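You operate a simulated robot arm through the tools that you are given. There is no shell and no other tool.

Carry out the task below with a simulated two-armed robot. There is one attempt and no reset: what you move stays moved.

Task
Take the striped towel from the sorting shelf and hang it over the black rail.

Only the result counts: the job must be done as asked and must still hold three seconds after the hand-in. Knocking over, shifting, dropping, spilling or breaking anything else fails it. Flat cloth is picked up by pressing the open fingertips on it (5 to 10 N) and closing them slowly along it; thin cloth reads only 2 to 8 mm in the jaws.

Robot
Two 6-joint arms with two-finger parallel grippers on one trunk, on a base that drives. Base frame: it is fixed to the floor where the robot stands at the start and does not move with it; the origin is under the middle of the robot, x ahead of it, y to its left, z up; the surface under the hand at the start is at about z = 0.42. Readings come in m, rad, newtons and seconds.
The left shoulder is at the start at [0.05, 0.17, 1.166], the right one opposite. Each reaches about 1.092 m from its shoulder. Payload 1.57 kg a hand.
Tool frame (each hand has its own): the origin (TCP) lies between the finger pads and is the grasp point; the fingertips stand 0.03 m ahead of it; z points along the fingers, y is the line along which they close. Largest opening 0.08 m; finger width 0.017, thickness 0.012; the body of the gripper, 0.04 by 0.082 m, starts 0.08 m behind the TCP.
Orientation is that of the tool frame in the base frame, as a unit quaternion [x, y, z, w]. With the fingers straight down and closing along the base's y, the tool's x points along the base's -x, its y along +y and its z along -z.

Tools
- The arms move only by the tool step_arm. It takes "left_commands", "right_commands" or both (then of equal length, played together; a hand with none holds still); each is a list of rows, each a list of 3 entries, a list of its own where there are three numbers: the shift along the tool's x, y, z in units of 40 mm (1.0 is 40 mm), then the turn, a rotation vector about the tool's x, y, z in units of 5 degrees (1.0 is 5 degrees), then the opening, from 0 (shut) to 1 (fully open). In form: [[[tx, ty, tz], [wx, wy, wz], hand], ...]. A call has 1 to 20 rows; each row shifts and turns the commanded pose from where the row before left it, along the tool's axes as they then stand. A call with a number of a shift or a turn outside -1 to 1 is refused whole. A row lasts 0.2 s, in which the tool goes at most 0.05 m and 0.15 rad; a call with a longer step from one row to the next is refused whole, and so is a gripper value outside its range. Where a pose cannot be reached the arm comes as near as it can. A force on the tool above 40 N (or 10 N above the force at the start of the call, whichever is more), or a blocked arm, ends the call early, and 0.2 s more pass. The fingers move at their own pace (about 0.072 m/s each) and stop on an object; they squeeze with about 36 N. The grip force told is the motor's: it shows also when the fingers shut on nothing. Time passes only in rows, and 0.2 s behind the last, so rows that do not move let the fingers close. It gives the time, the measured TCP pose, the force on the tool (base axes), the opening and the grip force at its end, in the units of the frame above (readings bear some noise), with the torque about the TCP (base axes, N m) and any sound that the robot's microphone picked up.
- Cameras (640 x 400 px; columns grow to the right, rows downward): "scene" is now at [-0.0404, -0.0599, 1.7253]; the picture's right is [-0.98, -0.19, 0.00], its down [-0.17, 0.86, -0.48] and it looks along [0.09, -0.47, -0.88] (base axes); focal length 214 px, centre (320, 200). "left" rides on the left gripper at [0.072, 0.007, -0.122] in its tool frame; the picture's right is [-0.09, 1.00, 0.00], its down [-0.84, -0.08, -0.54] and it looks along [-0.54, -0.05, 0.84] (tool axes); focal length 238 px, centre (320, 200). "right" rides on the right gripper at [0.072, -0.007, -0.122] in its tool frame; the picture's right is [0.09, 1.00, 0.00], its down [-0.84, 0.08, -0.54] and it looks along [-0.54, 0.05, 0.84] (tool axes); focal length 238 px, centre (320, 200).
- capture(camera): a new picture of that camera. It takes no simulated time.
- raise_lower(by): slides the trunk up (or, below 0, down) by that many m; the arms and the scene camera ride with it, the base frame stays. It gives what a move gives, with no picture.
- steer(legs): drives the robot by 1 to 6 legs, each [ahead, left, turn to the left] in m, m and rad, along the robot's own axes; the way and the turn of a leg run together, so that a leg with both is an arc; at most 1.5 m and 3.142 rad a leg. The arms and the cameras ride along, it lands a little off, and it stops where it bumps. It gives what a move gives.
- head_to(pan, tilt): turns the head with the scene camera to pan (to the left, within 1.501 rad either way) and tilt (down, from -0.506 to 1.204), counted from straight ahead of the robot. It gives what a move gives.
- measure_at(camera, pixels): for up to 12 pixels [column, row] of the newest picture of that camera ("zoom" is the newest enlarged one), the place [x, y, z] in the base frame of the surface seen there, good to about 0.003 m, but the place of the scene camera against the robot may be out by one fixed shift of up to 0.018 m in any direction. It takes no simulated time.
- enlarge(camera, box): a new picture of the part [left, top, right, bottom] of that camera's present view, enlarged. It takes no simulated time.
- finish_job(): hands the job in; it is judged then, once.

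Leave the grippers open and the arms clear of the work at the hand-in unless told otherwise.

The tools are called after ">>>" as a command line: name --argument value ..., lists and objects as JSON in quotes. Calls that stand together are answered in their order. step_arm: Moves the arms, as the interface text tells. Its arguments: {"type":"object","properties":{"left_commands":{"type":"array"},"right_commands":{"type":"array"}},"required":[]} The other tools are called the same way: raise_lower (by) slides the trunk up or down; steer (legs) drives the base; head_to (pan, tilt) turns the head that bears the scene camera; capture (camera) takes a picture; measure_at (camera, pixels) gives the place of the surface under pixels of a picture; enlarge (camera, box) takes an enlarged picture of a part of a camera's view; finish_job () hands the job in.

At the start:

```text
time: 0.0
left_eef_pos: [0.7435, -0.0088, 1.0561]
left_tcp_rot: [0.001, 1.0, -0.001, 0.0]
left_contact_force: [0.0, -0.4, 0.8]
left_ft_torque: [-0.02, 0.02, 0.01]
left_opening: 0.0799
left_grip_force: 0.0
right_eef_pos: [0.5154, -0.5335, 1.0554]
right_tcp_rot: [0.001, 1.0, -0.001, 0.0]
right_contact_force: [1.1, 0.4, -0.3]
right_ft_torque: [0.01, 0.03, -0.02]
right_opening: 0.0797
right_grip_force: 0.1
trunk travel left (down, up): [-0.781, 0.189]
robot x, y, heading: [-0.005, 0.0005, -0.004]
head pan, tilt: [-1.381, 1.068]
```

scene: 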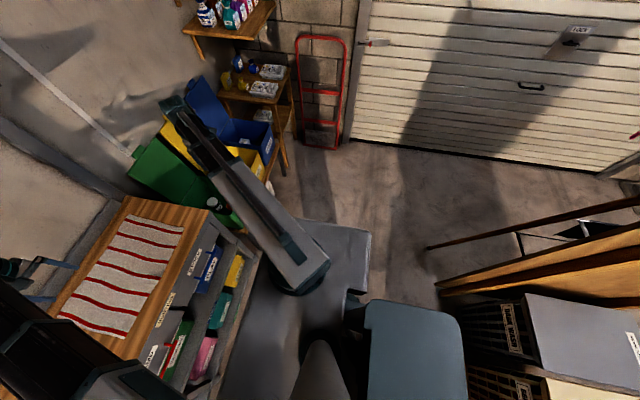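
right: 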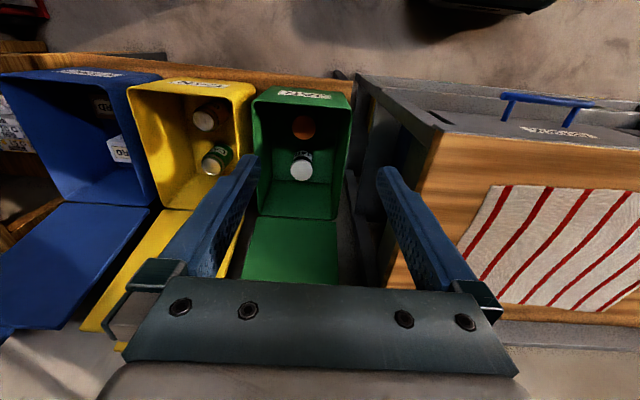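
left: 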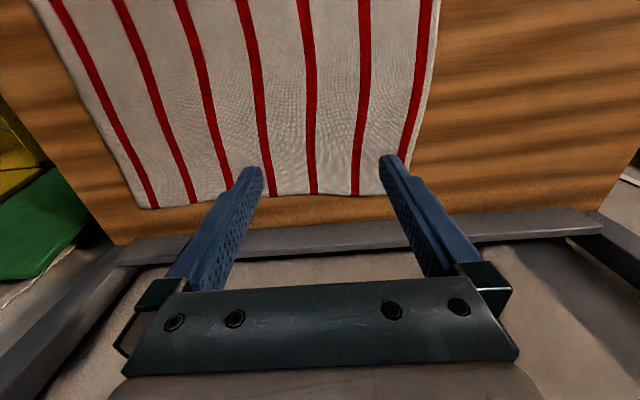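

I see the striped towel lying on a wooden top ahead of the robot (scene pixels about 125,270; left camera at the top). I don't see the black rail yet, so I'll turn the head to look straight ahead.

>>> head_to --pan 0.0 --tilt 0.7

```text
time: 1.5
left_eef_pos: [0.7445, -0.0095, 1.0564]
left_tcp_rot: [0.0, 1.0, 0.0, 0.0]
left_contact_force: [-0.2, -0.2, -0.1]
left_ft_torque: [0.03, -0.01, 0.0]
left_opening: 0.08
left_grip_force: 0.0
right_eef_pos: [0.5163, -0.5319, 1.0576]
right_tcp_rot: [0.0, 1.0, 0.0, 0.001]
right_contact_force: [0.7, 0.2, -0.6]
right_ft_torque: [-0.01, 0.0, -0.02]
right_opening: 0.0799
right_grip_force: 0.0
trunk travel left (down, up): [-0.781, 0.189]
robot x, y, heading: [0.0002, 0.0031, 0.002]
head pan, tilt: [0.0, 0.7]
```

Head now looks ahead; taking a scene picture.

>>> capture --camera "scene"

```text
taken
```

scene: 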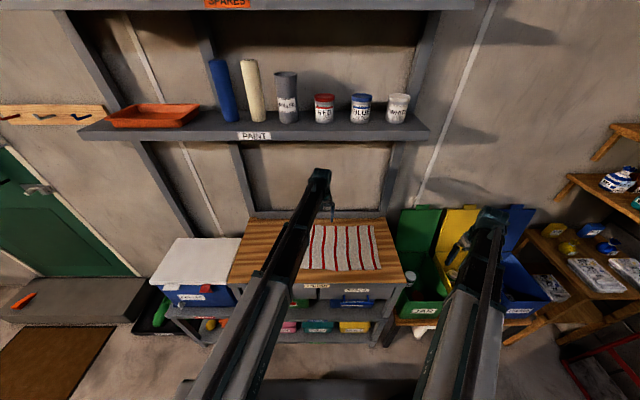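

The towel lies on the wooden top (about 343,247). No black rail in view yet. I'll look left.

>>> head_to --pan 1.3 --tilt 0.5

>>> capture --camera "scene"

```text
time: 3.0
left_eef_pos: [0.7449, -0.0089, 1.057]
left_tcp_rot: [0.0, 1.0, -0.001, 0.001]
left_contact_force: [0.2, -0.3, 0.0]
left_ft_torque: [0.0, 0.02, -0.04]
left_opening: 0.0797
left_grip_force: 0.1
right_eef_pos: [0.5168, -0.5323, 1.0564]
right_tcp_rot: [0.0, 1.0, 0.0, 0.001]
right_contact_force: [0.1, 0.1, 0.0]
right_ft_torque: [-0.01, -0.02, -0.03]
right_opening: 0.0798
right_grip_force: 0.0
trunk travel left (down, up): [-0.781, 0.189]
robot x, y, heading: [-0.0001, 0.0021, -0.004]
head pan, tilt: [1.3, 0.499]
```

```text
taken
```

scene: 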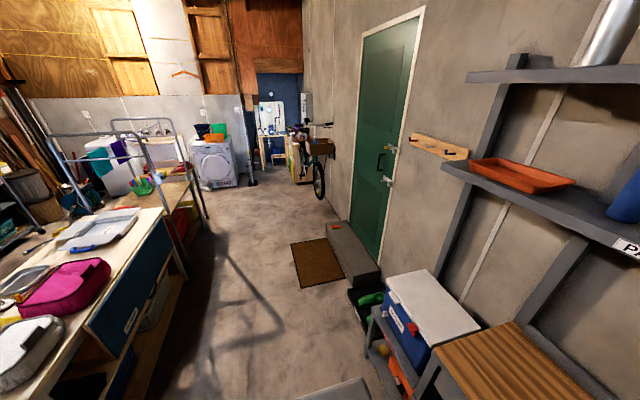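

A big garage room. I see grey rails near (110,140), laundry machines, a long bench. I'll enlarge that part to find the black rail.

>>> enlarge --camera "scene" --box '[0, 80, 240, 230]'

>>> enlarge --camera "scene" --box '[200, 60, 360, 210]'

```text
2.67 times, centred on (120, 155) of scene
```

zoom: 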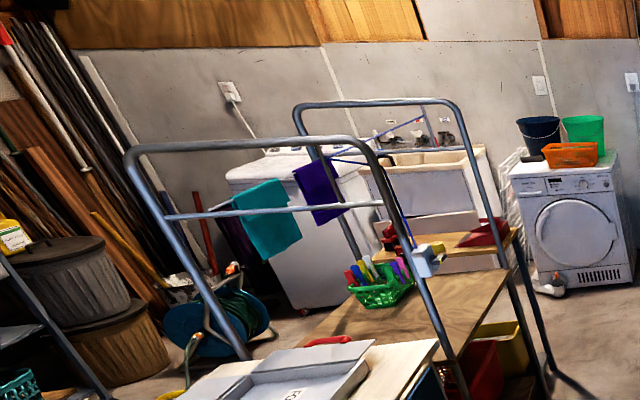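

```text
2.67 times, centred on (280, 135) of scene
```

zoom: 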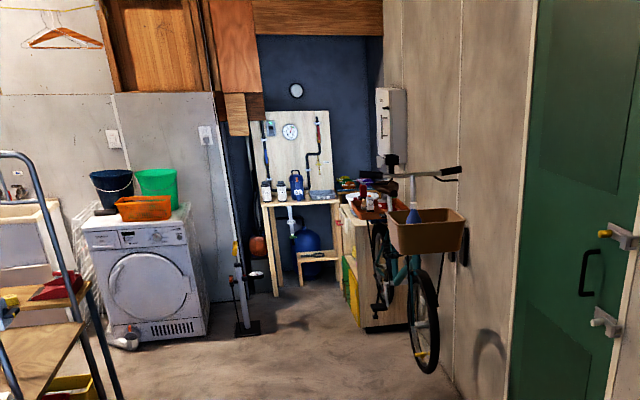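

There's a drying stand with grey tubes and cloths on it, but I can't call it black yet. I'll check the right side and the rest of the room before deciding.

>>> head_to --pan -1.4 --tilt 0.4

>>> capture --camera "scene"

>>> head_to --pan 0.0 --tilt 0.0

>>> capture --camera "scene"

```text
time: 5.4
left_eef_pos: [0.7448, -0.0084, 1.0558]
left_tcp_rot: [0.0, 1.0, 0.0, 0.0]
left_contact_force: [0.6, -0.2, -0.4]
left_ft_torque: [0.0, -0.01, 0.01]
left_opening: 0.0803
left_grip_force: 0.1
right_eef_pos: [0.5159, -0.5341, 1.0553]
right_tcp_rot: [0.0, 1.0, -0.001, -0.001]
right_contact_force: [-0.5, -0.5, 0.3]
right_ft_torque: [-0.05, 0.02, 0.01]
right_opening: 0.0803
right_grip_force: 0.1
trunk travel left (down, up): [-0.781, 0.189]
robot x, y, heading: [-0.0012, 0.0002, 0.005]
head pan, tilt: [-1.4, 0.4]
```

```text
taken
```

scene: 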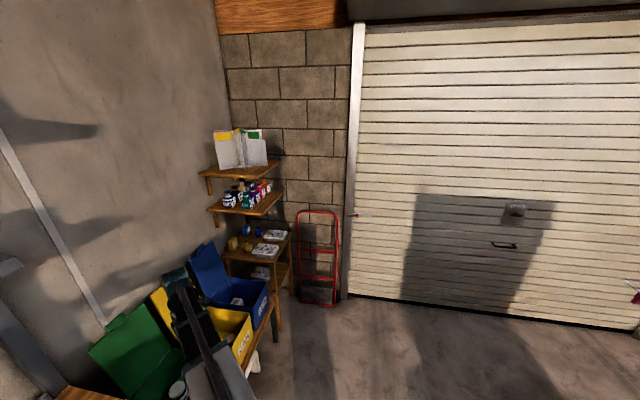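

```text
time: 6.9
left_eef_pos: [0.7448, -0.0095, 1.0558]
left_tcp_rot: [0.0, 1.0, 0.0, 0.001]
left_contact_force: [0.5, 0.2, 0.9]
left_ft_torque: [0.02, 0.0, 0.01]
left_opening: 0.08
left_grip_force: 0.1
right_eef_pos: [0.5148, -0.5327, 1.0566]
right_tcp_rot: [0.0, 1.0, -0.001, 0.001]
right_contact_force: [-0.1, -0.6, 0.0]
right_ft_torque: [0.02, 0.01, 0.0]
right_opening: 0.0802
right_grip_force: 0.0
trunk travel left (down, up): [-0.781, 0.189]
robot x, y, heading: [-0.0004, 0.0017, 0.0]
head pan, tilt: [0.0, 0.0]
```

```text
taken
```

scene: 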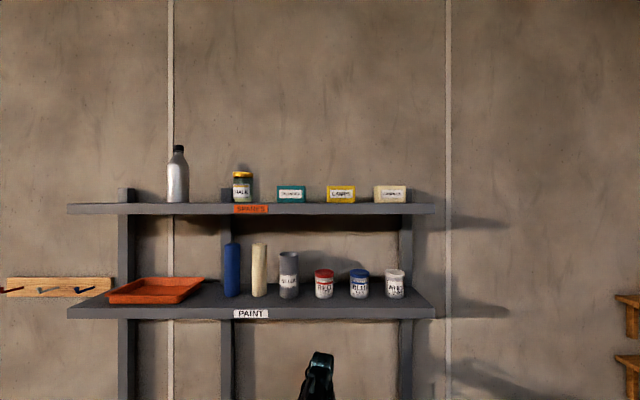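

Nothing black ahead. I'll look as far around both ways as possible to see behind the robot.

>>> head_to --pan -1.5 --tilt 0.9

>>> capture --camera "scene"

>>> head_to --pan 1.5 --tilt 0.6

>>> capture --camera "scene"

```text
time: 8.5
left_eef_pos: [0.744, -0.0087, 1.0561]
left_tcp_rot: [0.0, 1.0, -0.001, -0.001]
left_contact_force: [-0.4, 0.5, 0.2]
left_ft_torque: [0.01, 0.0, -0.02]
left_opening: 0.0801
left_grip_force: 0.0
right_eef_pos: [0.5162, -0.5327, 1.0554]
right_tcp_rot: [0.0, 1.0, 0.0, 0.0]
right_contact_force: [0.2, -0.1, -0.1]
right_ft_torque: [0.02, -0.03, -0.02]
right_opening: 0.08
right_grip_force: 0.1
trunk travel left (down, up): [-0.781, 0.189]
robot x, y, heading: [-0.0036, -0.0018, -0.003]
head pan, tilt: [-1.499, 0.901]
```

```text
taken
```

scene: 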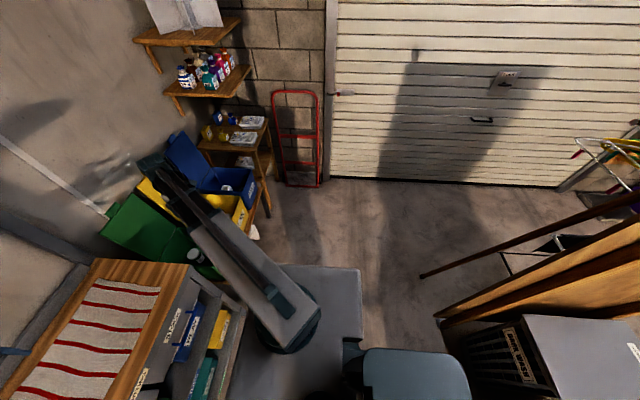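

```text
time: 11.1
left_eef_pos: [0.745, -0.0091, 1.056]
left_tcp_rot: [0.0, 1.0, 0.0, 0.0]
left_contact_force: [-1.1, 0.2, 0.0]
left_ft_torque: [0.02, -0.01, 0.01]
left_opening: 0.0799
left_grip_force: 0.1
right_eef_pos: [0.5168, -0.5329, 1.056]
right_tcp_rot: [0.0, 1.0, 0.0, 0.0]
right_contact_force: [0.8, -0.2, 0.8]
right_ft_torque: [0.0, 0.03, -0.01]
right_opening: 0.0801
right_grip_force: 0.0
trunk travel left (down, up): [-0.781, 0.189]
robot x, y, heading: [-0.0005, 0.002, 0.002]
head pan, tilt: [1.499, 0.6]
```

```text
taken
```

scene: 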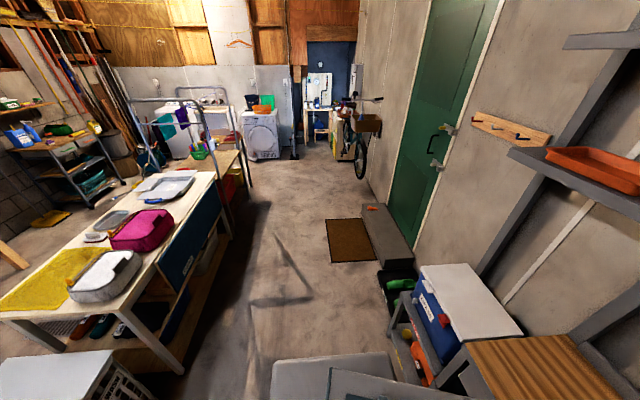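

I'll enlarge both the drying-stand area and the bench area for detail.

>>> enlarge --camera "scene" --box '[100, 70, 260, 170]'

>>> enlarge --camera "scene" --box '[0, 20, 160, 230]'

>>> enlarge --camera "scene" --box '[0, 160, 280, 380]'

```text
4.00 times, centred on (180, 120) of scene
```

zoom: 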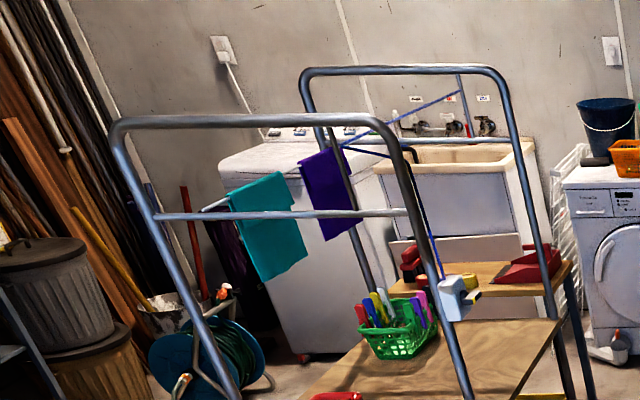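

```text
1.90 times, centred on (80, 125) of scene
```

zoom: 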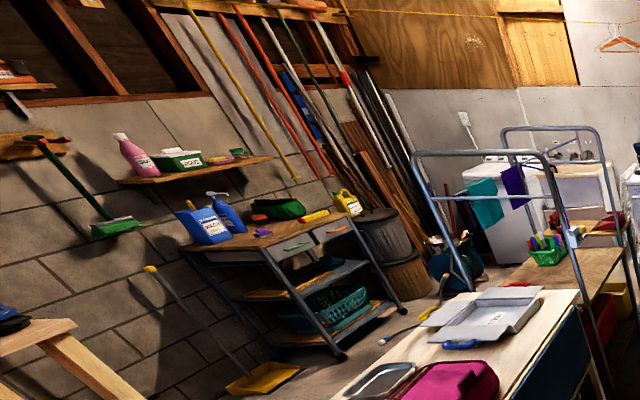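

```text
1.82 times, centred on (140, 270) of scene
```

zoom: 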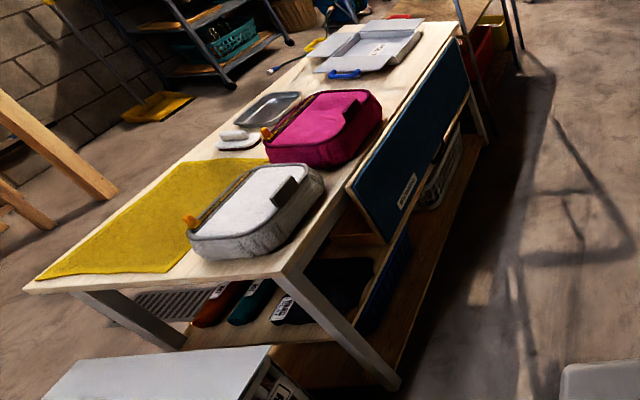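

No black rail seen yet; it may be behind the robot. Before moving the base, I'll measure the surrounding obstacles: bench corners, bags, cooler, sorting-shelf corner, and the tray shelf.

>>> measure_at --camera "scene" --pixels '[[165, 300], [5, 315], [60, 355], [110, 275], [145, 215], [212, 185], [190, 105], [455, 285], [505, 360], [330, 300], [400, 260], [15, 250]]'

```text
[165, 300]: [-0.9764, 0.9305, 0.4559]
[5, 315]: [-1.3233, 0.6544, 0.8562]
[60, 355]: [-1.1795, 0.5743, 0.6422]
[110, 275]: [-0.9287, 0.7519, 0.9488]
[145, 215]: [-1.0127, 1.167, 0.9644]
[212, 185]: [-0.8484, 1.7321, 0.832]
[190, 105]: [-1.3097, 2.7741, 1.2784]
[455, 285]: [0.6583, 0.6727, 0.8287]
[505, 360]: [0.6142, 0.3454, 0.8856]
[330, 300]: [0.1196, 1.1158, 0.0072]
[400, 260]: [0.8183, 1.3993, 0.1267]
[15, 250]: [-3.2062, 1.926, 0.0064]
```

The corridor is free between x≈0.6 (sorting shelf) and x≈-0.85 (bench). I'll look down to the right-rear and measure there too.

>>> head_to --pan -1.5 --tilt 0.7

>>> capture --camera "scene"

>>> enlarge --camera "scene" --box '[400, 40, 640, 390]'

>>> measure_at --camera "scene" --pixels '[[425, 220], [500, 250], [540, 290], [600, 280], [560, 260], [640, 135], [600, 110], [420, 340], [290, 250], [330, 300], [400, 300], [620, 330]]'

```text
time: 13.7
left_eef_pos: [0.7445, -0.0091, 1.057]
left_tcp_rot: [-0.001, 1.0, -0.001, 0.0]
left_contact_force: [-0.2, -0.2, 0.0]
left_ft_torque: [-0.03, 0.03, 0.0]
left_opening: 0.08
left_grip_force: 0.1
right_eef_pos: [0.5158, -0.5342, 1.0559]
right_tcp_rot: [0.0, 1.0, 0.0, 0.001]
right_contact_force: [-0.2, -0.5, 0.0]
right_ft_torque: [0.0, 0.0, -0.02]
right_opening: 0.0799
right_grip_force: 0.1
trunk travel left (down, up): [-0.781, 0.189]
robot x, y, heading: [0.001, 0.0023, 0.001]
head pan, tilt: [-1.499, 0.7]
```

```text
taken
```

scene: 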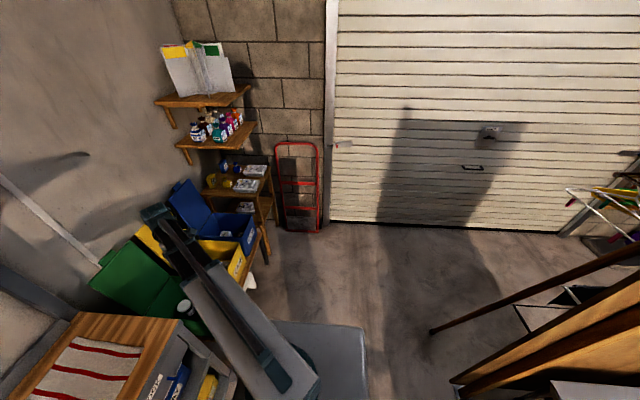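

```text
1.14 times, centred on (520, 215) of scene
```

zoom: 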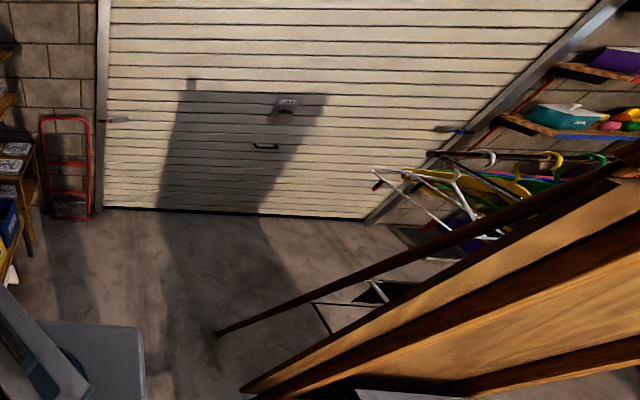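

```text
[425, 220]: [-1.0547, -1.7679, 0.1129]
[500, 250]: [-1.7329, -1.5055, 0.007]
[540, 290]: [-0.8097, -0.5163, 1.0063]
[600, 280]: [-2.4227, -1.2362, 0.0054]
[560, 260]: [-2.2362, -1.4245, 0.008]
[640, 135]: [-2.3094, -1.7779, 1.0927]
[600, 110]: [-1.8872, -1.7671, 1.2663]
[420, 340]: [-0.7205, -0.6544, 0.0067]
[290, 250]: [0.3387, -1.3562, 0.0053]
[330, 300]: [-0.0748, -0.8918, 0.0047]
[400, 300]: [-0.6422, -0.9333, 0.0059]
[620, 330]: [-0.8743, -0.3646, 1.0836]
```

Behind-right I see a wooden panel, a dark rod and coloured hangers, but part is out of view. I'll first measure the paint shelf ahead to be sure the arms clear when turning.

>>> head_to --pan 0.0 --tilt 0.6

>>> capture --camera "scene"

>>> measure_at --camera "scene" --pixels '[[252, 168], [425, 165], [85, 165], [150, 150], [300, 303], [345, 300], [400, 300], [320, 250], [380, 295], [310, 295], [318, 245], [370, 250]]'

```text
time: 15.3
left_eef_pos: [0.7438, -0.0091, 1.0559]
left_tcp_rot: [0.001, 1.0, 0.0, 0.0]
left_contact_force: [1.1, -0.9, -0.5]
left_ft_torque: [0.0, -0.03, -0.02]
left_opening: 0.0798
left_grip_force: 0.0
right_eef_pos: [0.5162, -0.5339, 1.0555]
right_tcp_rot: [0.0, 1.0, 0.001, 0.001]
right_contact_force: [0.6, -0.4, 0.8]
right_ft_torque: [-0.01, -0.01, 0.02]
right_opening: 0.0798
right_grip_force: 0.1
trunk travel left (down, up): [-0.781, 0.189]
robot x, y, heading: [0.0039, 0.0024, -0.001]
head pan, tilt: [0.0, 0.6]
```

```text
taken
```

scene: 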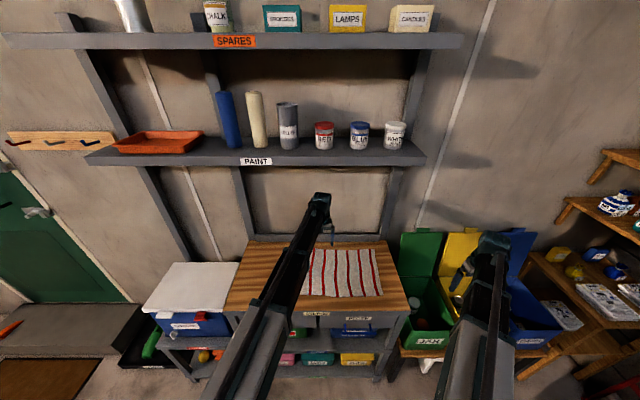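

```text
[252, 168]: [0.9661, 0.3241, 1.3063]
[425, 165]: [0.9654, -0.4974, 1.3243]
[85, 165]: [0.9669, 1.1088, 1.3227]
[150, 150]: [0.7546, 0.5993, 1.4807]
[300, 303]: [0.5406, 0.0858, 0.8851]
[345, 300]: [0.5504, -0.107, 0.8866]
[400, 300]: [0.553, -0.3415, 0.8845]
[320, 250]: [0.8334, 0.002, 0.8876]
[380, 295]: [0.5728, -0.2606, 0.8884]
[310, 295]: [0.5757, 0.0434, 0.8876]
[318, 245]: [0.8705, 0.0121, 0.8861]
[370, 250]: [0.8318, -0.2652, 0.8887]
```

Sorting-shelf top is at z≈0.885 with front edge x≈0.54; paint shelf front at x≈0.97, z≈1.31. Hands sit at radius ≈0.75, so a turn is clear. I'll back up 0.1 m and turn left about 0.85 rad so the head can look behind.

>>> steer --legs '[[-0.1, 0, 0], [0, 0, 0.85]]'

>>> head_to --pan 1.5 --tilt 0.4

>>> capture --camera "scene"

```text
time: 18.7
left_eef_pos: [0.4008, 0.5507, 1.0564]
left_tcp_rot: [-0.409, 0.912, 0.0, 0.0]
left_contact_force: [-0.5, -0.2, 0.1]
left_ft_torque: [-0.01, -0.01, 0.01]
left_opening: 0.0799
left_grip_force: 0.0
right_eef_pos: [0.6403, 0.0316, 1.0553]
right_tcp_rot: [-0.41, 0.912, 0.0, 0.0]
right_contact_force: [0.1, -0.4, -0.3]
right_ft_torque: [-0.02, 0.02, 0.03]
right_opening: 0.08
right_grip_force: 0.0
trunk travel left (down, up): [-0.781, 0.189]
robot x, y, heading: [-0.099, -0.001, 0.844]
head pan, tilt: [0.0, 0.6]
```

```text
time: 20.3
left_eef_pos: [0.4006, 0.551, 1.0556]
left_tcp_rot: [-0.41, 0.912, 0.0, 0.0]
left_contact_force: [-0.5, 0.3, -0.3]
left_ft_torque: [0.0, 0.01, -0.01]
left_opening: 0.0798
left_grip_force: 0.0
right_eef_pos: [0.6412, 0.033, 1.0553]
right_tcp_rot: [-0.409, 0.913, 0.0, 0.0]
right_contact_force: [0.0, -0.9, -0.6]
right_ft_torque: [0.0, 0.02, -0.03]
right_opening: 0.0801
right_grip_force: 0.0
trunk travel left (down, up): [-0.781, 0.189]
robot x, y, heading: [-0.0991, 0.0016, 0.842]
head pan, tilt: [1.499, 0.4]
```

```text
taken
```

scene: 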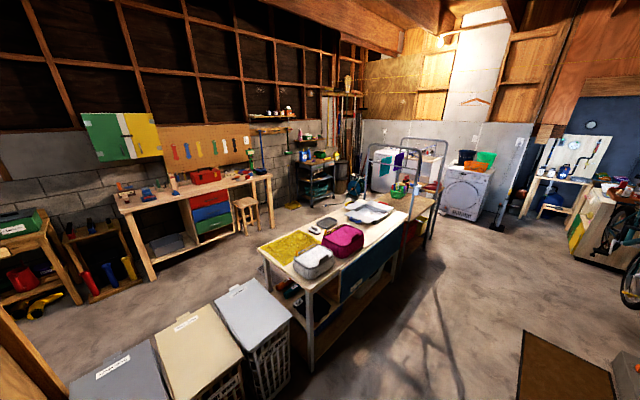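

I see three hampers, workbench and drying stand, but the wooden thing at the left edge (0,350) still hides out of view. I'll turn further left by 0.9 rad and look again.

>>> steer --legs '[[0, 0, 0.9]]'

>>> head_to --pan 1.5 --tilt 0.5

>>> capture --camera "scene"

```text
time: 23.0
left_eef_pos: [-0.2244, 0.7341, 1.0554]
left_tcp_rot: [0.768, -0.64, 0.0, 0.0]
left_contact_force: [1.2, 0.7, -0.4]
left_ft_torque: [-0.01, 0.0, -0.03]
left_opening: 0.0801
left_grip_force: 0.0
right_eef_pos: [0.3305, 0.6027, 1.0552]
right_tcp_rot: [0.768, -0.64, 0.0, -0.001]
right_contact_force: [-0.3, 0.4, -0.1]
right_ft_torque: [0.01, -0.02, -0.02]
right_opening: 0.08
right_grip_force: 0.0
trunk travel left (down, up): [-0.781, 0.189]
robot x, y, heading: [-0.0995, -0.0003, 1.752]
head pan, tilt: [1.499, 0.4]
```

```text
time: 23.7
left_eef_pos: [-0.2257, 0.7351, 1.0556]
left_tcp_rot: [0.768, -0.641, 0.0, 0.0]
left_contact_force: [0.4, 0.1, 0.9]
left_ft_torque: [-0.03, -0.03, -0.01]
left_opening: 0.0799
left_grip_force: 0.0
right_eef_pos: [0.3319, 0.6028, 1.0564]
right_tcp_rot: [0.768, -0.64, 0.0, 0.0]
right_contact_force: [-0.5, 0.6, -0.6]
right_ft_torque: [-0.03, 0.02, -0.04]
right_opening: 0.0798
right_grip_force: 0.1
trunk travel left (down, up): [-0.781, 0.189]
robot x, y, heading: [-0.0992, -0.0022, 1.753]
head pan, tilt: [1.499, 0.499]
```

```text
taken
```

scene: 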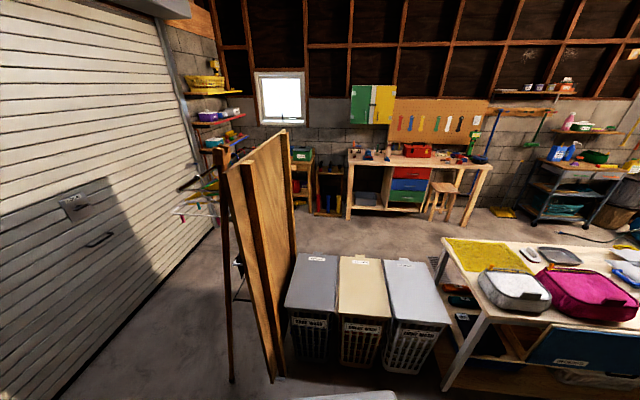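

There is a wooden folding screen (255,250) with a hanger rack behind it (195,190). I'll enlarge that area.

>>> enlarge --camera "scene" --box '[150, 60, 310, 300]'

>>> enlarge --camera "scene" --box '[160, 130, 250, 230]'

>>> measure_at --camera "scene" --pixels '[[280, 150], [258, 180], [228, 190], [230, 370], [195, 185], [215, 185], [290, 240], [275, 370], [310, 270], [200, 210], [185, 210], [240, 265]]'

```text
1.67 times, centred on (230, 180) of scene
```

zoom: 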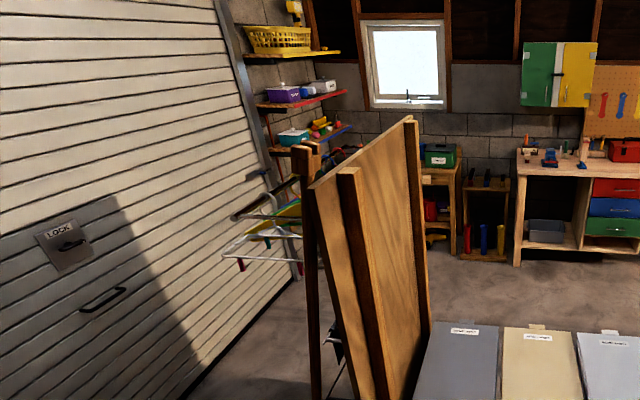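

```text
4.00 times, centred on (205, 180) of scene
```

zoom: 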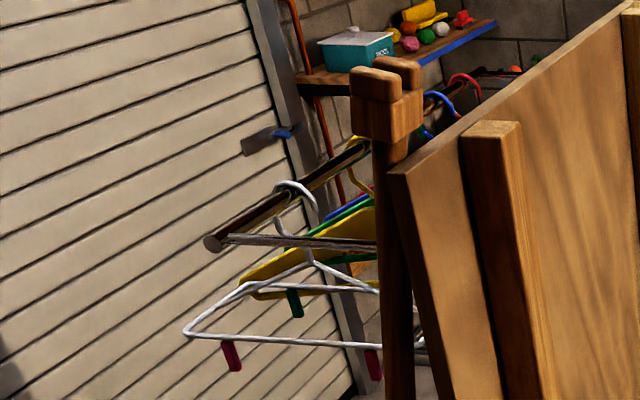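

```text
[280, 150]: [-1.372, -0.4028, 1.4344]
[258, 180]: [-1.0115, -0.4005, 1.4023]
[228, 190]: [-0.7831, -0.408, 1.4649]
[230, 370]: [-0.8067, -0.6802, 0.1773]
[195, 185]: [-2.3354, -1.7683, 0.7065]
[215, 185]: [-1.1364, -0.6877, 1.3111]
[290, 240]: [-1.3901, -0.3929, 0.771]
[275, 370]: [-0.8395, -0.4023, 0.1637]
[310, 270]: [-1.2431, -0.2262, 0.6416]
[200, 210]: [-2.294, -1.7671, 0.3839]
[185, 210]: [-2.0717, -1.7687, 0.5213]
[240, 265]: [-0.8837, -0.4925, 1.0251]
```

Behind the screen stands a wooden rack with rails and hangers; I need a view from its other side. First I'll check my own base's size by looking down, to drive safely.

>>> head_to --pan 1.5 --tilt 1.2

>>> capture --camera "scene"

>>> measure_at --camera "scene" --pixels '[[320, 200], [320, 240], [320, 280], [260, 240], [380, 240], [220, 260], [440, 260], [320, 160], [200, 300], [450, 320], [150, 200], [100, 250]]'

```text
time: 24.7
left_eef_pos: [-0.2247, 0.734, 1.0563]
left_tcp_rot: [0.768, -0.64, 0.0, 0.0]
left_contact_force: [-0.4, -0.3, 0.4]
left_ft_torque: [-0.03, 0.02, 0.01]
left_opening: 0.08
left_grip_force: 0.0
right_eef_pos: [0.3304, 0.6028, 1.0556]
right_tcp_rot: [0.768, -0.64, 0.0, 0.0]
right_contact_force: [-0.5, -0.3, -0.4]
right_ft_torque: [-0.01, 0.0, 0.03]
right_opening: 0.08
right_grip_force: 0.1
trunk travel left (down, up): [-0.781, 0.189]
robot x, y, heading: [-0.1002, 0.0021, 1.753]
head pan, tilt: [1.499, 1.201]
```

```text
taken
```

scene: 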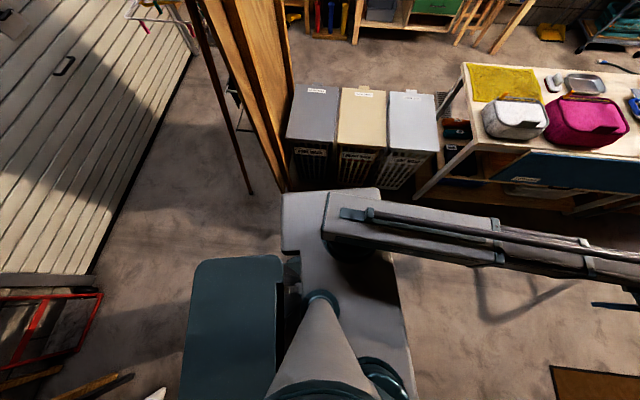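

```text
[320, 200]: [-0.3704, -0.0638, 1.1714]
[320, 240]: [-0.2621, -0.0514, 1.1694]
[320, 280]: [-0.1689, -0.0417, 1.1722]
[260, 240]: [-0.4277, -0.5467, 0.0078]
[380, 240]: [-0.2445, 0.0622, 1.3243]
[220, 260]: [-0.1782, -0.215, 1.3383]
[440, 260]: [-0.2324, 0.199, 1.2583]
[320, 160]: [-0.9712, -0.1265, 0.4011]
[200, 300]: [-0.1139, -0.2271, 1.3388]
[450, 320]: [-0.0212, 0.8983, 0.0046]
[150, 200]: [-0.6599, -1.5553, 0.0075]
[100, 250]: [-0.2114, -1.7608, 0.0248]
```

The grey slab is the shoulder bar at z≈1.17; the robot is compact (rear about 0.25–0.3 m). Backing about 0.9 m toward the roller door (−y) is clear, between the post at (-0.8,-0.65) and bins at x>0.5. Then I'll look toward −x.

>>> steer --legs '[[-0.885, 0.163, 0]]'

>>> head_to --pan 1.4 --tilt 0.5

>>> capture --camera "scene"

```text
time: 29.5
left_eef_pos: [-0.2233, -0.1639, 1.0563]
left_tcp_rot: [0.764, -0.645, 0.0, 0.0]
left_contact_force: [0.7, -0.2, -0.1]
left_ft_torque: [0.04, 0.0, 0.01]
left_opening: 0.0801
left_grip_force: 0.0
right_eef_pos: [0.333, -0.3003, 1.0564]
right_tcp_rot: [0.764, -0.645, 0.0, 0.0]
right_contact_force: [0.5, -0.7, 0.3]
right_ft_torque: [0.02, -0.03, 0.0]
right_opening: 0.0799
right_grip_force: 0.0
trunk travel left (down, up): [-0.781, 0.189]
robot x, y, heading: [-0.1013, -0.8966, 1.74]
head pan, tilt: [1.499, 1.201]
```

```text
time: 30.5
left_eef_pos: [-0.2225, -0.1624, 1.0565]
left_tcp_rot: [0.764, -0.645, 0.0, 0.0]
left_contact_force: [-0.2, -0.3, -0.6]
left_ft_torque: [0.01, -0.05, -0.03]
left_opening: 0.08
left_grip_force: 0.0
right_eef_pos: [0.3325, -0.3, 1.0561]
right_tcp_rot: [0.764, -0.645, 0.001, -0.001]
right_contact_force: [0.3, -0.8, 0.6]
right_ft_torque: [0.01, 0.0, 0.0]
right_opening: 0.08
right_grip_force: 0.1
trunk travel left (down, up): [-0.781, 0.189]
robot x, y, heading: [-0.1071, -0.8962, 1.744]
head pan, tilt: [1.4, 0.499]
```

```text
taken
```

scene: 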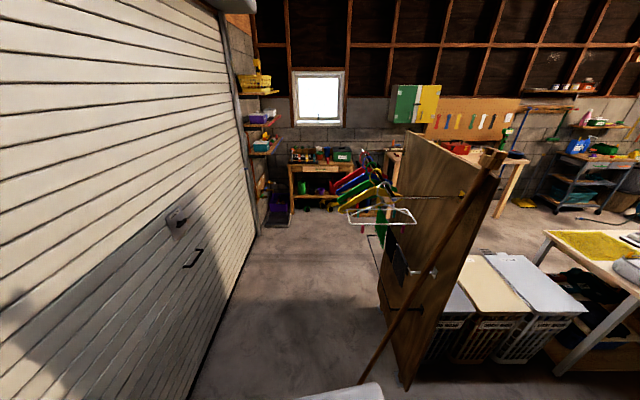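

Now I see the other side of the screen with a hanger rail and a dark item on the screen at (400,260). I'll enlarge.

>>> enlarge --camera "scene" --box '[330, 120, 520, 390]'

>>> enlarge --camera "scene" --box '[330, 140, 490, 240]'

>>> enlarge --camera "scene" --box '[240, 130, 400, 240]'

>>> measure_at --camera "scene" --pixels '[[380, 190], [440, 198], [460, 195], [400, 260], [412, 215], [490, 160], [365, 370], [400, 380], [380, 280], [420, 300], [270, 200], [310, 160]]'

```text
1.48 times, centred on (425, 255) of scene
```

zoom: 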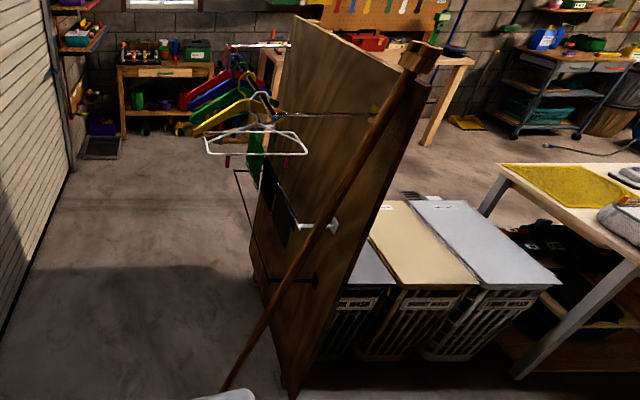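

```text
4.00 times, centred on (410, 190) of scene
```

zoom: 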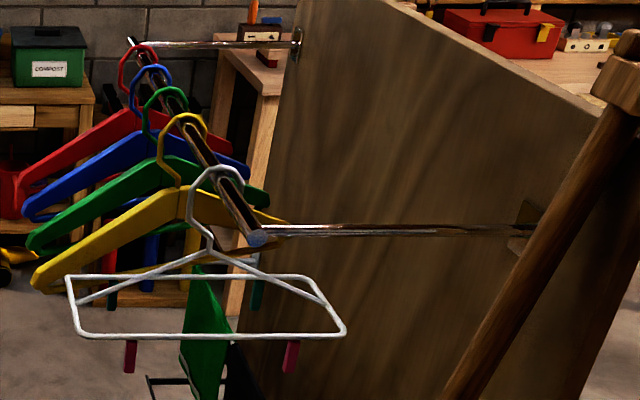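

```text
3.64 times, centred on (320, 185) of scene
```

zoom: 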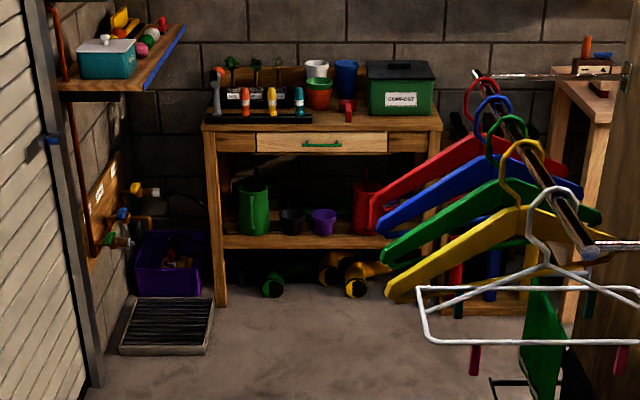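

```text
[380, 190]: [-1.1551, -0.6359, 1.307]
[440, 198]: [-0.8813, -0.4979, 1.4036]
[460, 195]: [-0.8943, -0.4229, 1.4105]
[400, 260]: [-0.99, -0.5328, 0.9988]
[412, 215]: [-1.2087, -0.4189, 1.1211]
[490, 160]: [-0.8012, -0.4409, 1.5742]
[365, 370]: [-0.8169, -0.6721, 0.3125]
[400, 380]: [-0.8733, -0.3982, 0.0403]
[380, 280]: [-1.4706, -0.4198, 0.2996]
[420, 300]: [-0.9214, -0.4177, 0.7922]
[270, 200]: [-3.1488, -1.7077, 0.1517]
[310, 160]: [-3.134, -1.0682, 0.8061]
```

Below the hangers there's a thin black frame on the screen with a dark item on it (around 375–440, 230–310). I'll enlarge it.

>>> enlarge --camera "scene" --box '[360, 215, 450, 325]'

>>> measure_at --camera "scene" --pixels '[[376, 237], [376, 255], [385, 222], [380, 270], [395, 295], [410, 308], [425, 305], [434, 270], [388, 250], [405, 272], [415, 270], [392, 265]]'

```text
3.64 times, centred on (405, 270) of scene
```

zoom: 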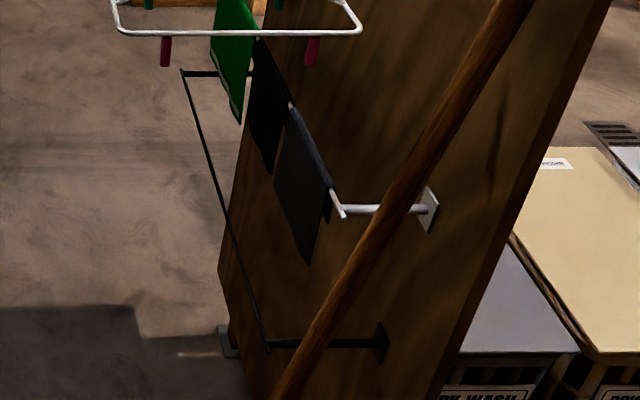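

```text
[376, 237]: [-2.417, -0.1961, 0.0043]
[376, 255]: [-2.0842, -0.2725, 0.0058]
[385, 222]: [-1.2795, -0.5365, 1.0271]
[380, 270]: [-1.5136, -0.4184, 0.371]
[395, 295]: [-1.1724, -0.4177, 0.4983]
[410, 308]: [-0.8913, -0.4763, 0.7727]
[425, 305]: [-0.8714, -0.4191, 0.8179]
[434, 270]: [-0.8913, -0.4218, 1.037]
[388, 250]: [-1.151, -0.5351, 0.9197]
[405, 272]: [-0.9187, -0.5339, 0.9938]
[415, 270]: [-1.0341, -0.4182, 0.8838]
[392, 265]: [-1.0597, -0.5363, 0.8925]
```

Now it's clear: on the screen's back face (y≈-0.42) there's a white rail (z≈1.05) with cloths on it, and below it an empty thin black rail (z≈0.77). A pole leans in front of its near end, and hangers hang above. I'll enlarge tightly to measure the rail's geometry.

>>> enlarge --camera "scene" --box '[370, 220, 420, 315]'

```text
4.21 times, centred on (395, 268) of scene
```

zoom: 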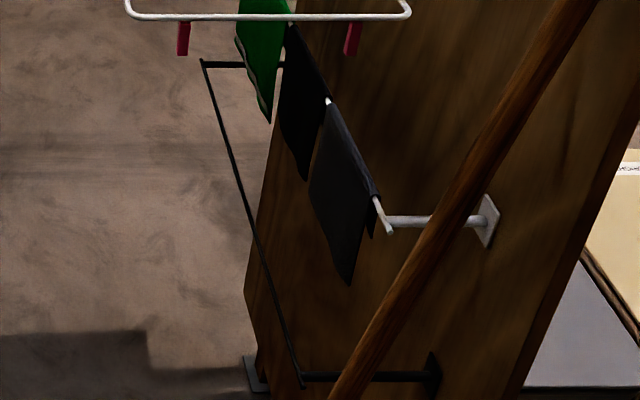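

I'll measure points on the black rail and neighbours in this zoom picture: rail at (205,65), (222,130), (250,213), (276,300), (301,384), arms (350,377), (240,66); cloth bottoms (348,283), (303,178), (269,122); pole.

>>> measure_at --camera "zoom" --pixels '[[205, 65], [222, 130], [250, 213], [276, 300], [301, 384], [360, 377], [225, 65], [346, 280], [303, 176], [268, 119], [388, 228], [430, 376]]'

>>> measure_at --camera "zoom" --pixels '[[130, 8], [400, 12], [270, 17], [183, 45], [352, 40], [285, 20], [326, 98], [375, 195], [420, 270], [520, 110], [245, 375], [221, 128]]'

```text
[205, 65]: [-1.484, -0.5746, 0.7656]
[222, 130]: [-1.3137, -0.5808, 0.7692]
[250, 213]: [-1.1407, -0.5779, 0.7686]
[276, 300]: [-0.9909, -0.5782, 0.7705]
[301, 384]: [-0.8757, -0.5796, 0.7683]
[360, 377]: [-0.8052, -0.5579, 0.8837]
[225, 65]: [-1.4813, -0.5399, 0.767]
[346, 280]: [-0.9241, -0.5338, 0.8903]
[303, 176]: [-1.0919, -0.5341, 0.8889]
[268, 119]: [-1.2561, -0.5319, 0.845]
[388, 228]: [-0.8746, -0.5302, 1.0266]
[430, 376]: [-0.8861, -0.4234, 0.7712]
```

```text
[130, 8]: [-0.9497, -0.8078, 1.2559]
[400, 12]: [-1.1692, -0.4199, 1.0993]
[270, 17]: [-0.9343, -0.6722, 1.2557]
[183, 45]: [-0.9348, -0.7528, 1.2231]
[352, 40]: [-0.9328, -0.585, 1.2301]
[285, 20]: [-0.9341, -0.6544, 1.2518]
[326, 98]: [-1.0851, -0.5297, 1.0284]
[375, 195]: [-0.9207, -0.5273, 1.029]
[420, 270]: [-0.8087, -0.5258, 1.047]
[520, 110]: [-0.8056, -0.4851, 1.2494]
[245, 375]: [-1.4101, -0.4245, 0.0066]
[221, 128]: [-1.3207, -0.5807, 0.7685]
```

Black rail: y≈-0.578, z≈0.769, x from -0.88 to -1.48, panel face y≈-0.42. White rail y≈-0.53, z≈1.03, its cloths hang to z≈0.85–0.89; hangers above z≈1.22. Pole leans near x≈-0.81. Now I'll look toward the bins (+x) to know what's there before going back for the towel.

>>> head_to --pan -1.5 --tilt 0.7

>>> capture --camera "scene"

>>> measure_at --camera "scene" --pixels '[[320, 200], [250, 200], [390, 200], [200, 250], [300, 250], [420, 260], [150, 180], [100, 150], [60, 250], [480, 220], [540, 250], [320, 140]]'

```text
time: 33.1
left_eef_pos: [-0.2236, -0.1634, 1.0559]
left_tcp_rot: [0.764, -0.645, 0.0, 0.001]
left_contact_force: [-0.1, 0.0, -0.4]
left_ft_torque: [0.01, 0.02, 0.0]
left_opening: 0.0804
left_grip_force: 0.0
right_eef_pos: [0.3328, -0.3012, 1.0554]
right_tcp_rot: [0.765, -0.644, 0.0, 0.0]
right_contact_force: [-0.4, -0.2, 0.0]
right_ft_torque: [-0.02, 0.0, -0.01]
right_opening: 0.0798
right_grip_force: 0.0
trunk travel left (down, up): [-0.781, 0.189]
robot x, y, heading: [-0.1081, -0.8985, 1.741]
head pan, tilt: [-1.499, 0.7]
```

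```text
taken
```

scene: 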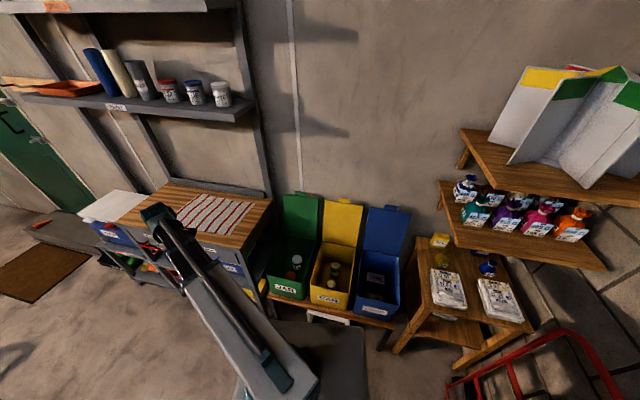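

```text
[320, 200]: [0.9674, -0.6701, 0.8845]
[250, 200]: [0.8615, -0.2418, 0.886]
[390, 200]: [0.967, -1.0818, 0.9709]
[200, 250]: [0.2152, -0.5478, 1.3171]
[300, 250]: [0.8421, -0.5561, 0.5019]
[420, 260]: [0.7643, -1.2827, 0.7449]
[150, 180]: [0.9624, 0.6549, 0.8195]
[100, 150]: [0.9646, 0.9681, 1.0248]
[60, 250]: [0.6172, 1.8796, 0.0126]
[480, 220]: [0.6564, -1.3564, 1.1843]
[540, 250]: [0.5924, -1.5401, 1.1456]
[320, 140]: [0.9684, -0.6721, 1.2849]
```

Bins are low (lids ≤0.97) at x≥0.7. I'll take a zoomed view of the towel to see its corners and whether it's folded.

>>> enlarge --camera "scene" --box '[110, 170, 280, 270]'

```text
3.76 times, centred on (195, 220) of scene
```

zoom: 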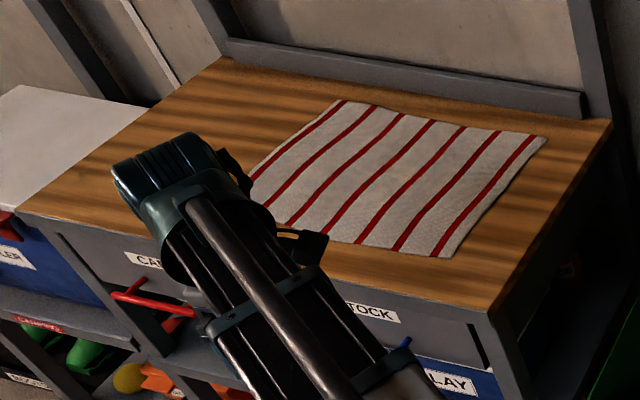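

Towel is flat, single layer. Measuring three visible corners plus a few points.

>>> measure_at --camera "zoom" --pixels '[[342, 102], [543, 136], [442, 256], [355, 242], [255, 180], [492, 312], [608, 125], [225, 70], [430, 290]]'

```text
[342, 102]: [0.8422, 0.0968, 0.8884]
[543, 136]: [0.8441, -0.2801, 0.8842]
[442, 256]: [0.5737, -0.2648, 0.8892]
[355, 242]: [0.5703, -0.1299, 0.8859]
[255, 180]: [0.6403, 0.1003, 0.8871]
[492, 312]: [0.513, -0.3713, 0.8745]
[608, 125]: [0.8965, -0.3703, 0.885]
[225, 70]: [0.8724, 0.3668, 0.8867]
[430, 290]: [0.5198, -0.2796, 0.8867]
```

The towel spans y≈+0.10…-0.27 (0.37 m wide), x≈0.57…0.845 (0.275 m deep), at z≈0.887. I'll drive back to about (-0.1,-0.085) and turn right to face it again.

>>> steer --legs '[[0.8, -0.146, 0], [0, 0, -1.741]]'

>>> head_to --pan 0.0 --tilt 0.8

>>> capture --camera "scene"

>>> capture --camera "left"

>>> capture --camera "right"

```text
time: 41.6
left_eef_pos: [0.648, -0.0919, 1.0569]
left_tcp_rot: [-0.004, 1.0, 0.001, 0.001]
left_contact_force: [-0.6, 0.6, -0.1]
left_ft_torque: [0.0, 0.0, -0.03]
left_opening: 0.08
left_grip_force: 0.0
right_eef_pos: [0.4248, -0.6183, 1.0571]
right_tcp_rot: [-0.003, 1.0, 0.0, 0.0]
right_contact_force: [-0.4, -0.7, -0.3]
right_ft_torque: [-0.03, -0.02, 0.01]
right_opening: 0.0799
right_grip_force: 0.1
trunk travel left (down, up): [-0.781, 0.189]
robot x, y, heading: [-0.0969, -0.0931, 0.006]
head pan, tilt: [-1.499, 0.7]
```

```text
time: 43.2
left_eef_pos: [0.6487, -0.0924, 1.0553]
left_tcp_rot: [-0.004, 1.0, 0.0, 0.0]
left_contact_force: [0.3, 0.4, -0.4]
left_ft_torque: [0.0, 0.01, 0.02]
left_opening: 0.0796
left_grip_force: 0.2
right_eef_pos: [0.4224, -0.6181, 1.0558]
right_tcp_rot: [-0.004, 1.0, 0.001, 0.0]
right_contact_force: [0.8, -0.5, 0.3]
right_ft_torque: [0.05, 0.03, -0.01]
right_opening: 0.0802
right_grip_force: 0.1
trunk travel left (down, up): [-0.781, 0.189]
robot x, y, heading: [-0.0962, -0.0902, 0.008]
head pan, tilt: [0.0, 0.799]
```

```text
taken
```

scene: 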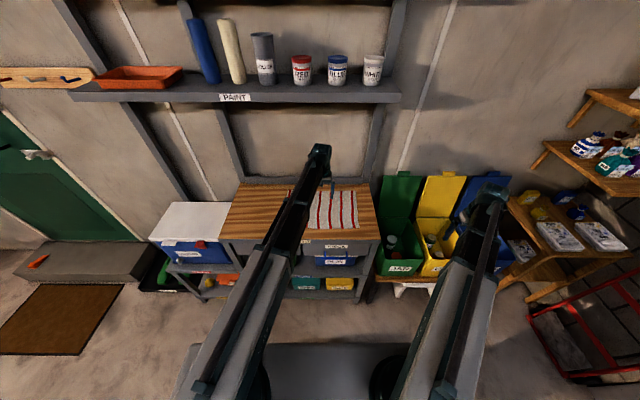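

```text
taken
```

left: 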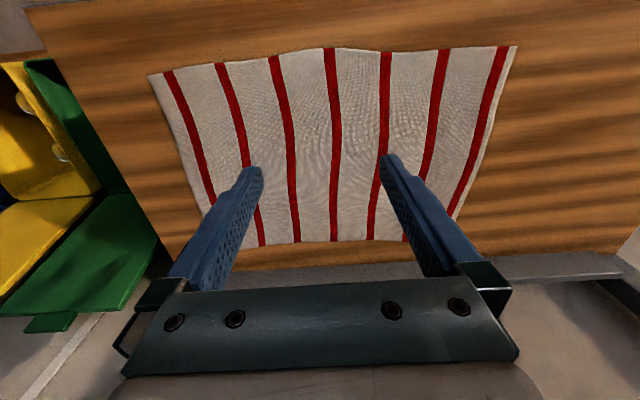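

```text
taken
```

right: 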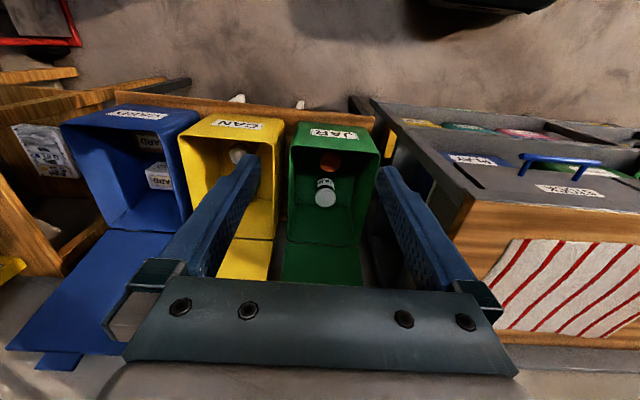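

I'll measure points in the left camera picture to locate the towel corners relative to the hand: (155,75), (513,48), (215,245), (425,238), (320,48), (330,243), and grey edge (330,275).

>>> measure_at --camera "left" --pixels '[[155, 78], [510, 50], [275, 243], [385, 238], [325, 50], [330, 238], [330, 275], [180, 270], [455, 210], [208, 205], [250, 172], [395, 160]]'

>>> measure_at --camera "right" --pixels '[[485, 330], [515, 242], [510, 290], [460, 240], [600, 330], [550, 320]]'

>>> enlarge --camera "scene" --box '[220, 150, 390, 256]'

```text
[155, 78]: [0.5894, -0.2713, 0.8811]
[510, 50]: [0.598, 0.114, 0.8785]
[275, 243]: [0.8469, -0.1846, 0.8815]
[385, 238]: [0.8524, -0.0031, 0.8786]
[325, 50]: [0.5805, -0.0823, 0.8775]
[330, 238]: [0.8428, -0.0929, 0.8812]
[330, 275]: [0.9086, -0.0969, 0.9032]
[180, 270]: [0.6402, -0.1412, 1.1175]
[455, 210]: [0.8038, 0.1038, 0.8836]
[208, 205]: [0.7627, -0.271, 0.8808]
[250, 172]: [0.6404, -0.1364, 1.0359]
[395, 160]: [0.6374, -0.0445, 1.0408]
```

```text
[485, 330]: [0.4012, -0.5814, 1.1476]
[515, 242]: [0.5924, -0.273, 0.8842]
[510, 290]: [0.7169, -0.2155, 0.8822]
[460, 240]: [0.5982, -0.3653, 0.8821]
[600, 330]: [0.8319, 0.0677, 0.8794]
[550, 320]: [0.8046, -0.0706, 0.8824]
```

```text
3.76 times, centred on (305, 203) of scene
```

zoom: 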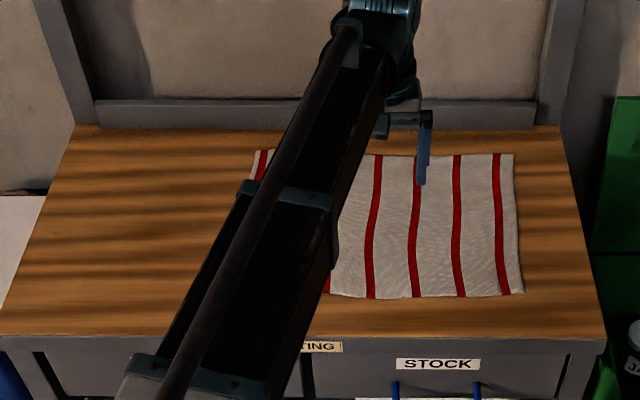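

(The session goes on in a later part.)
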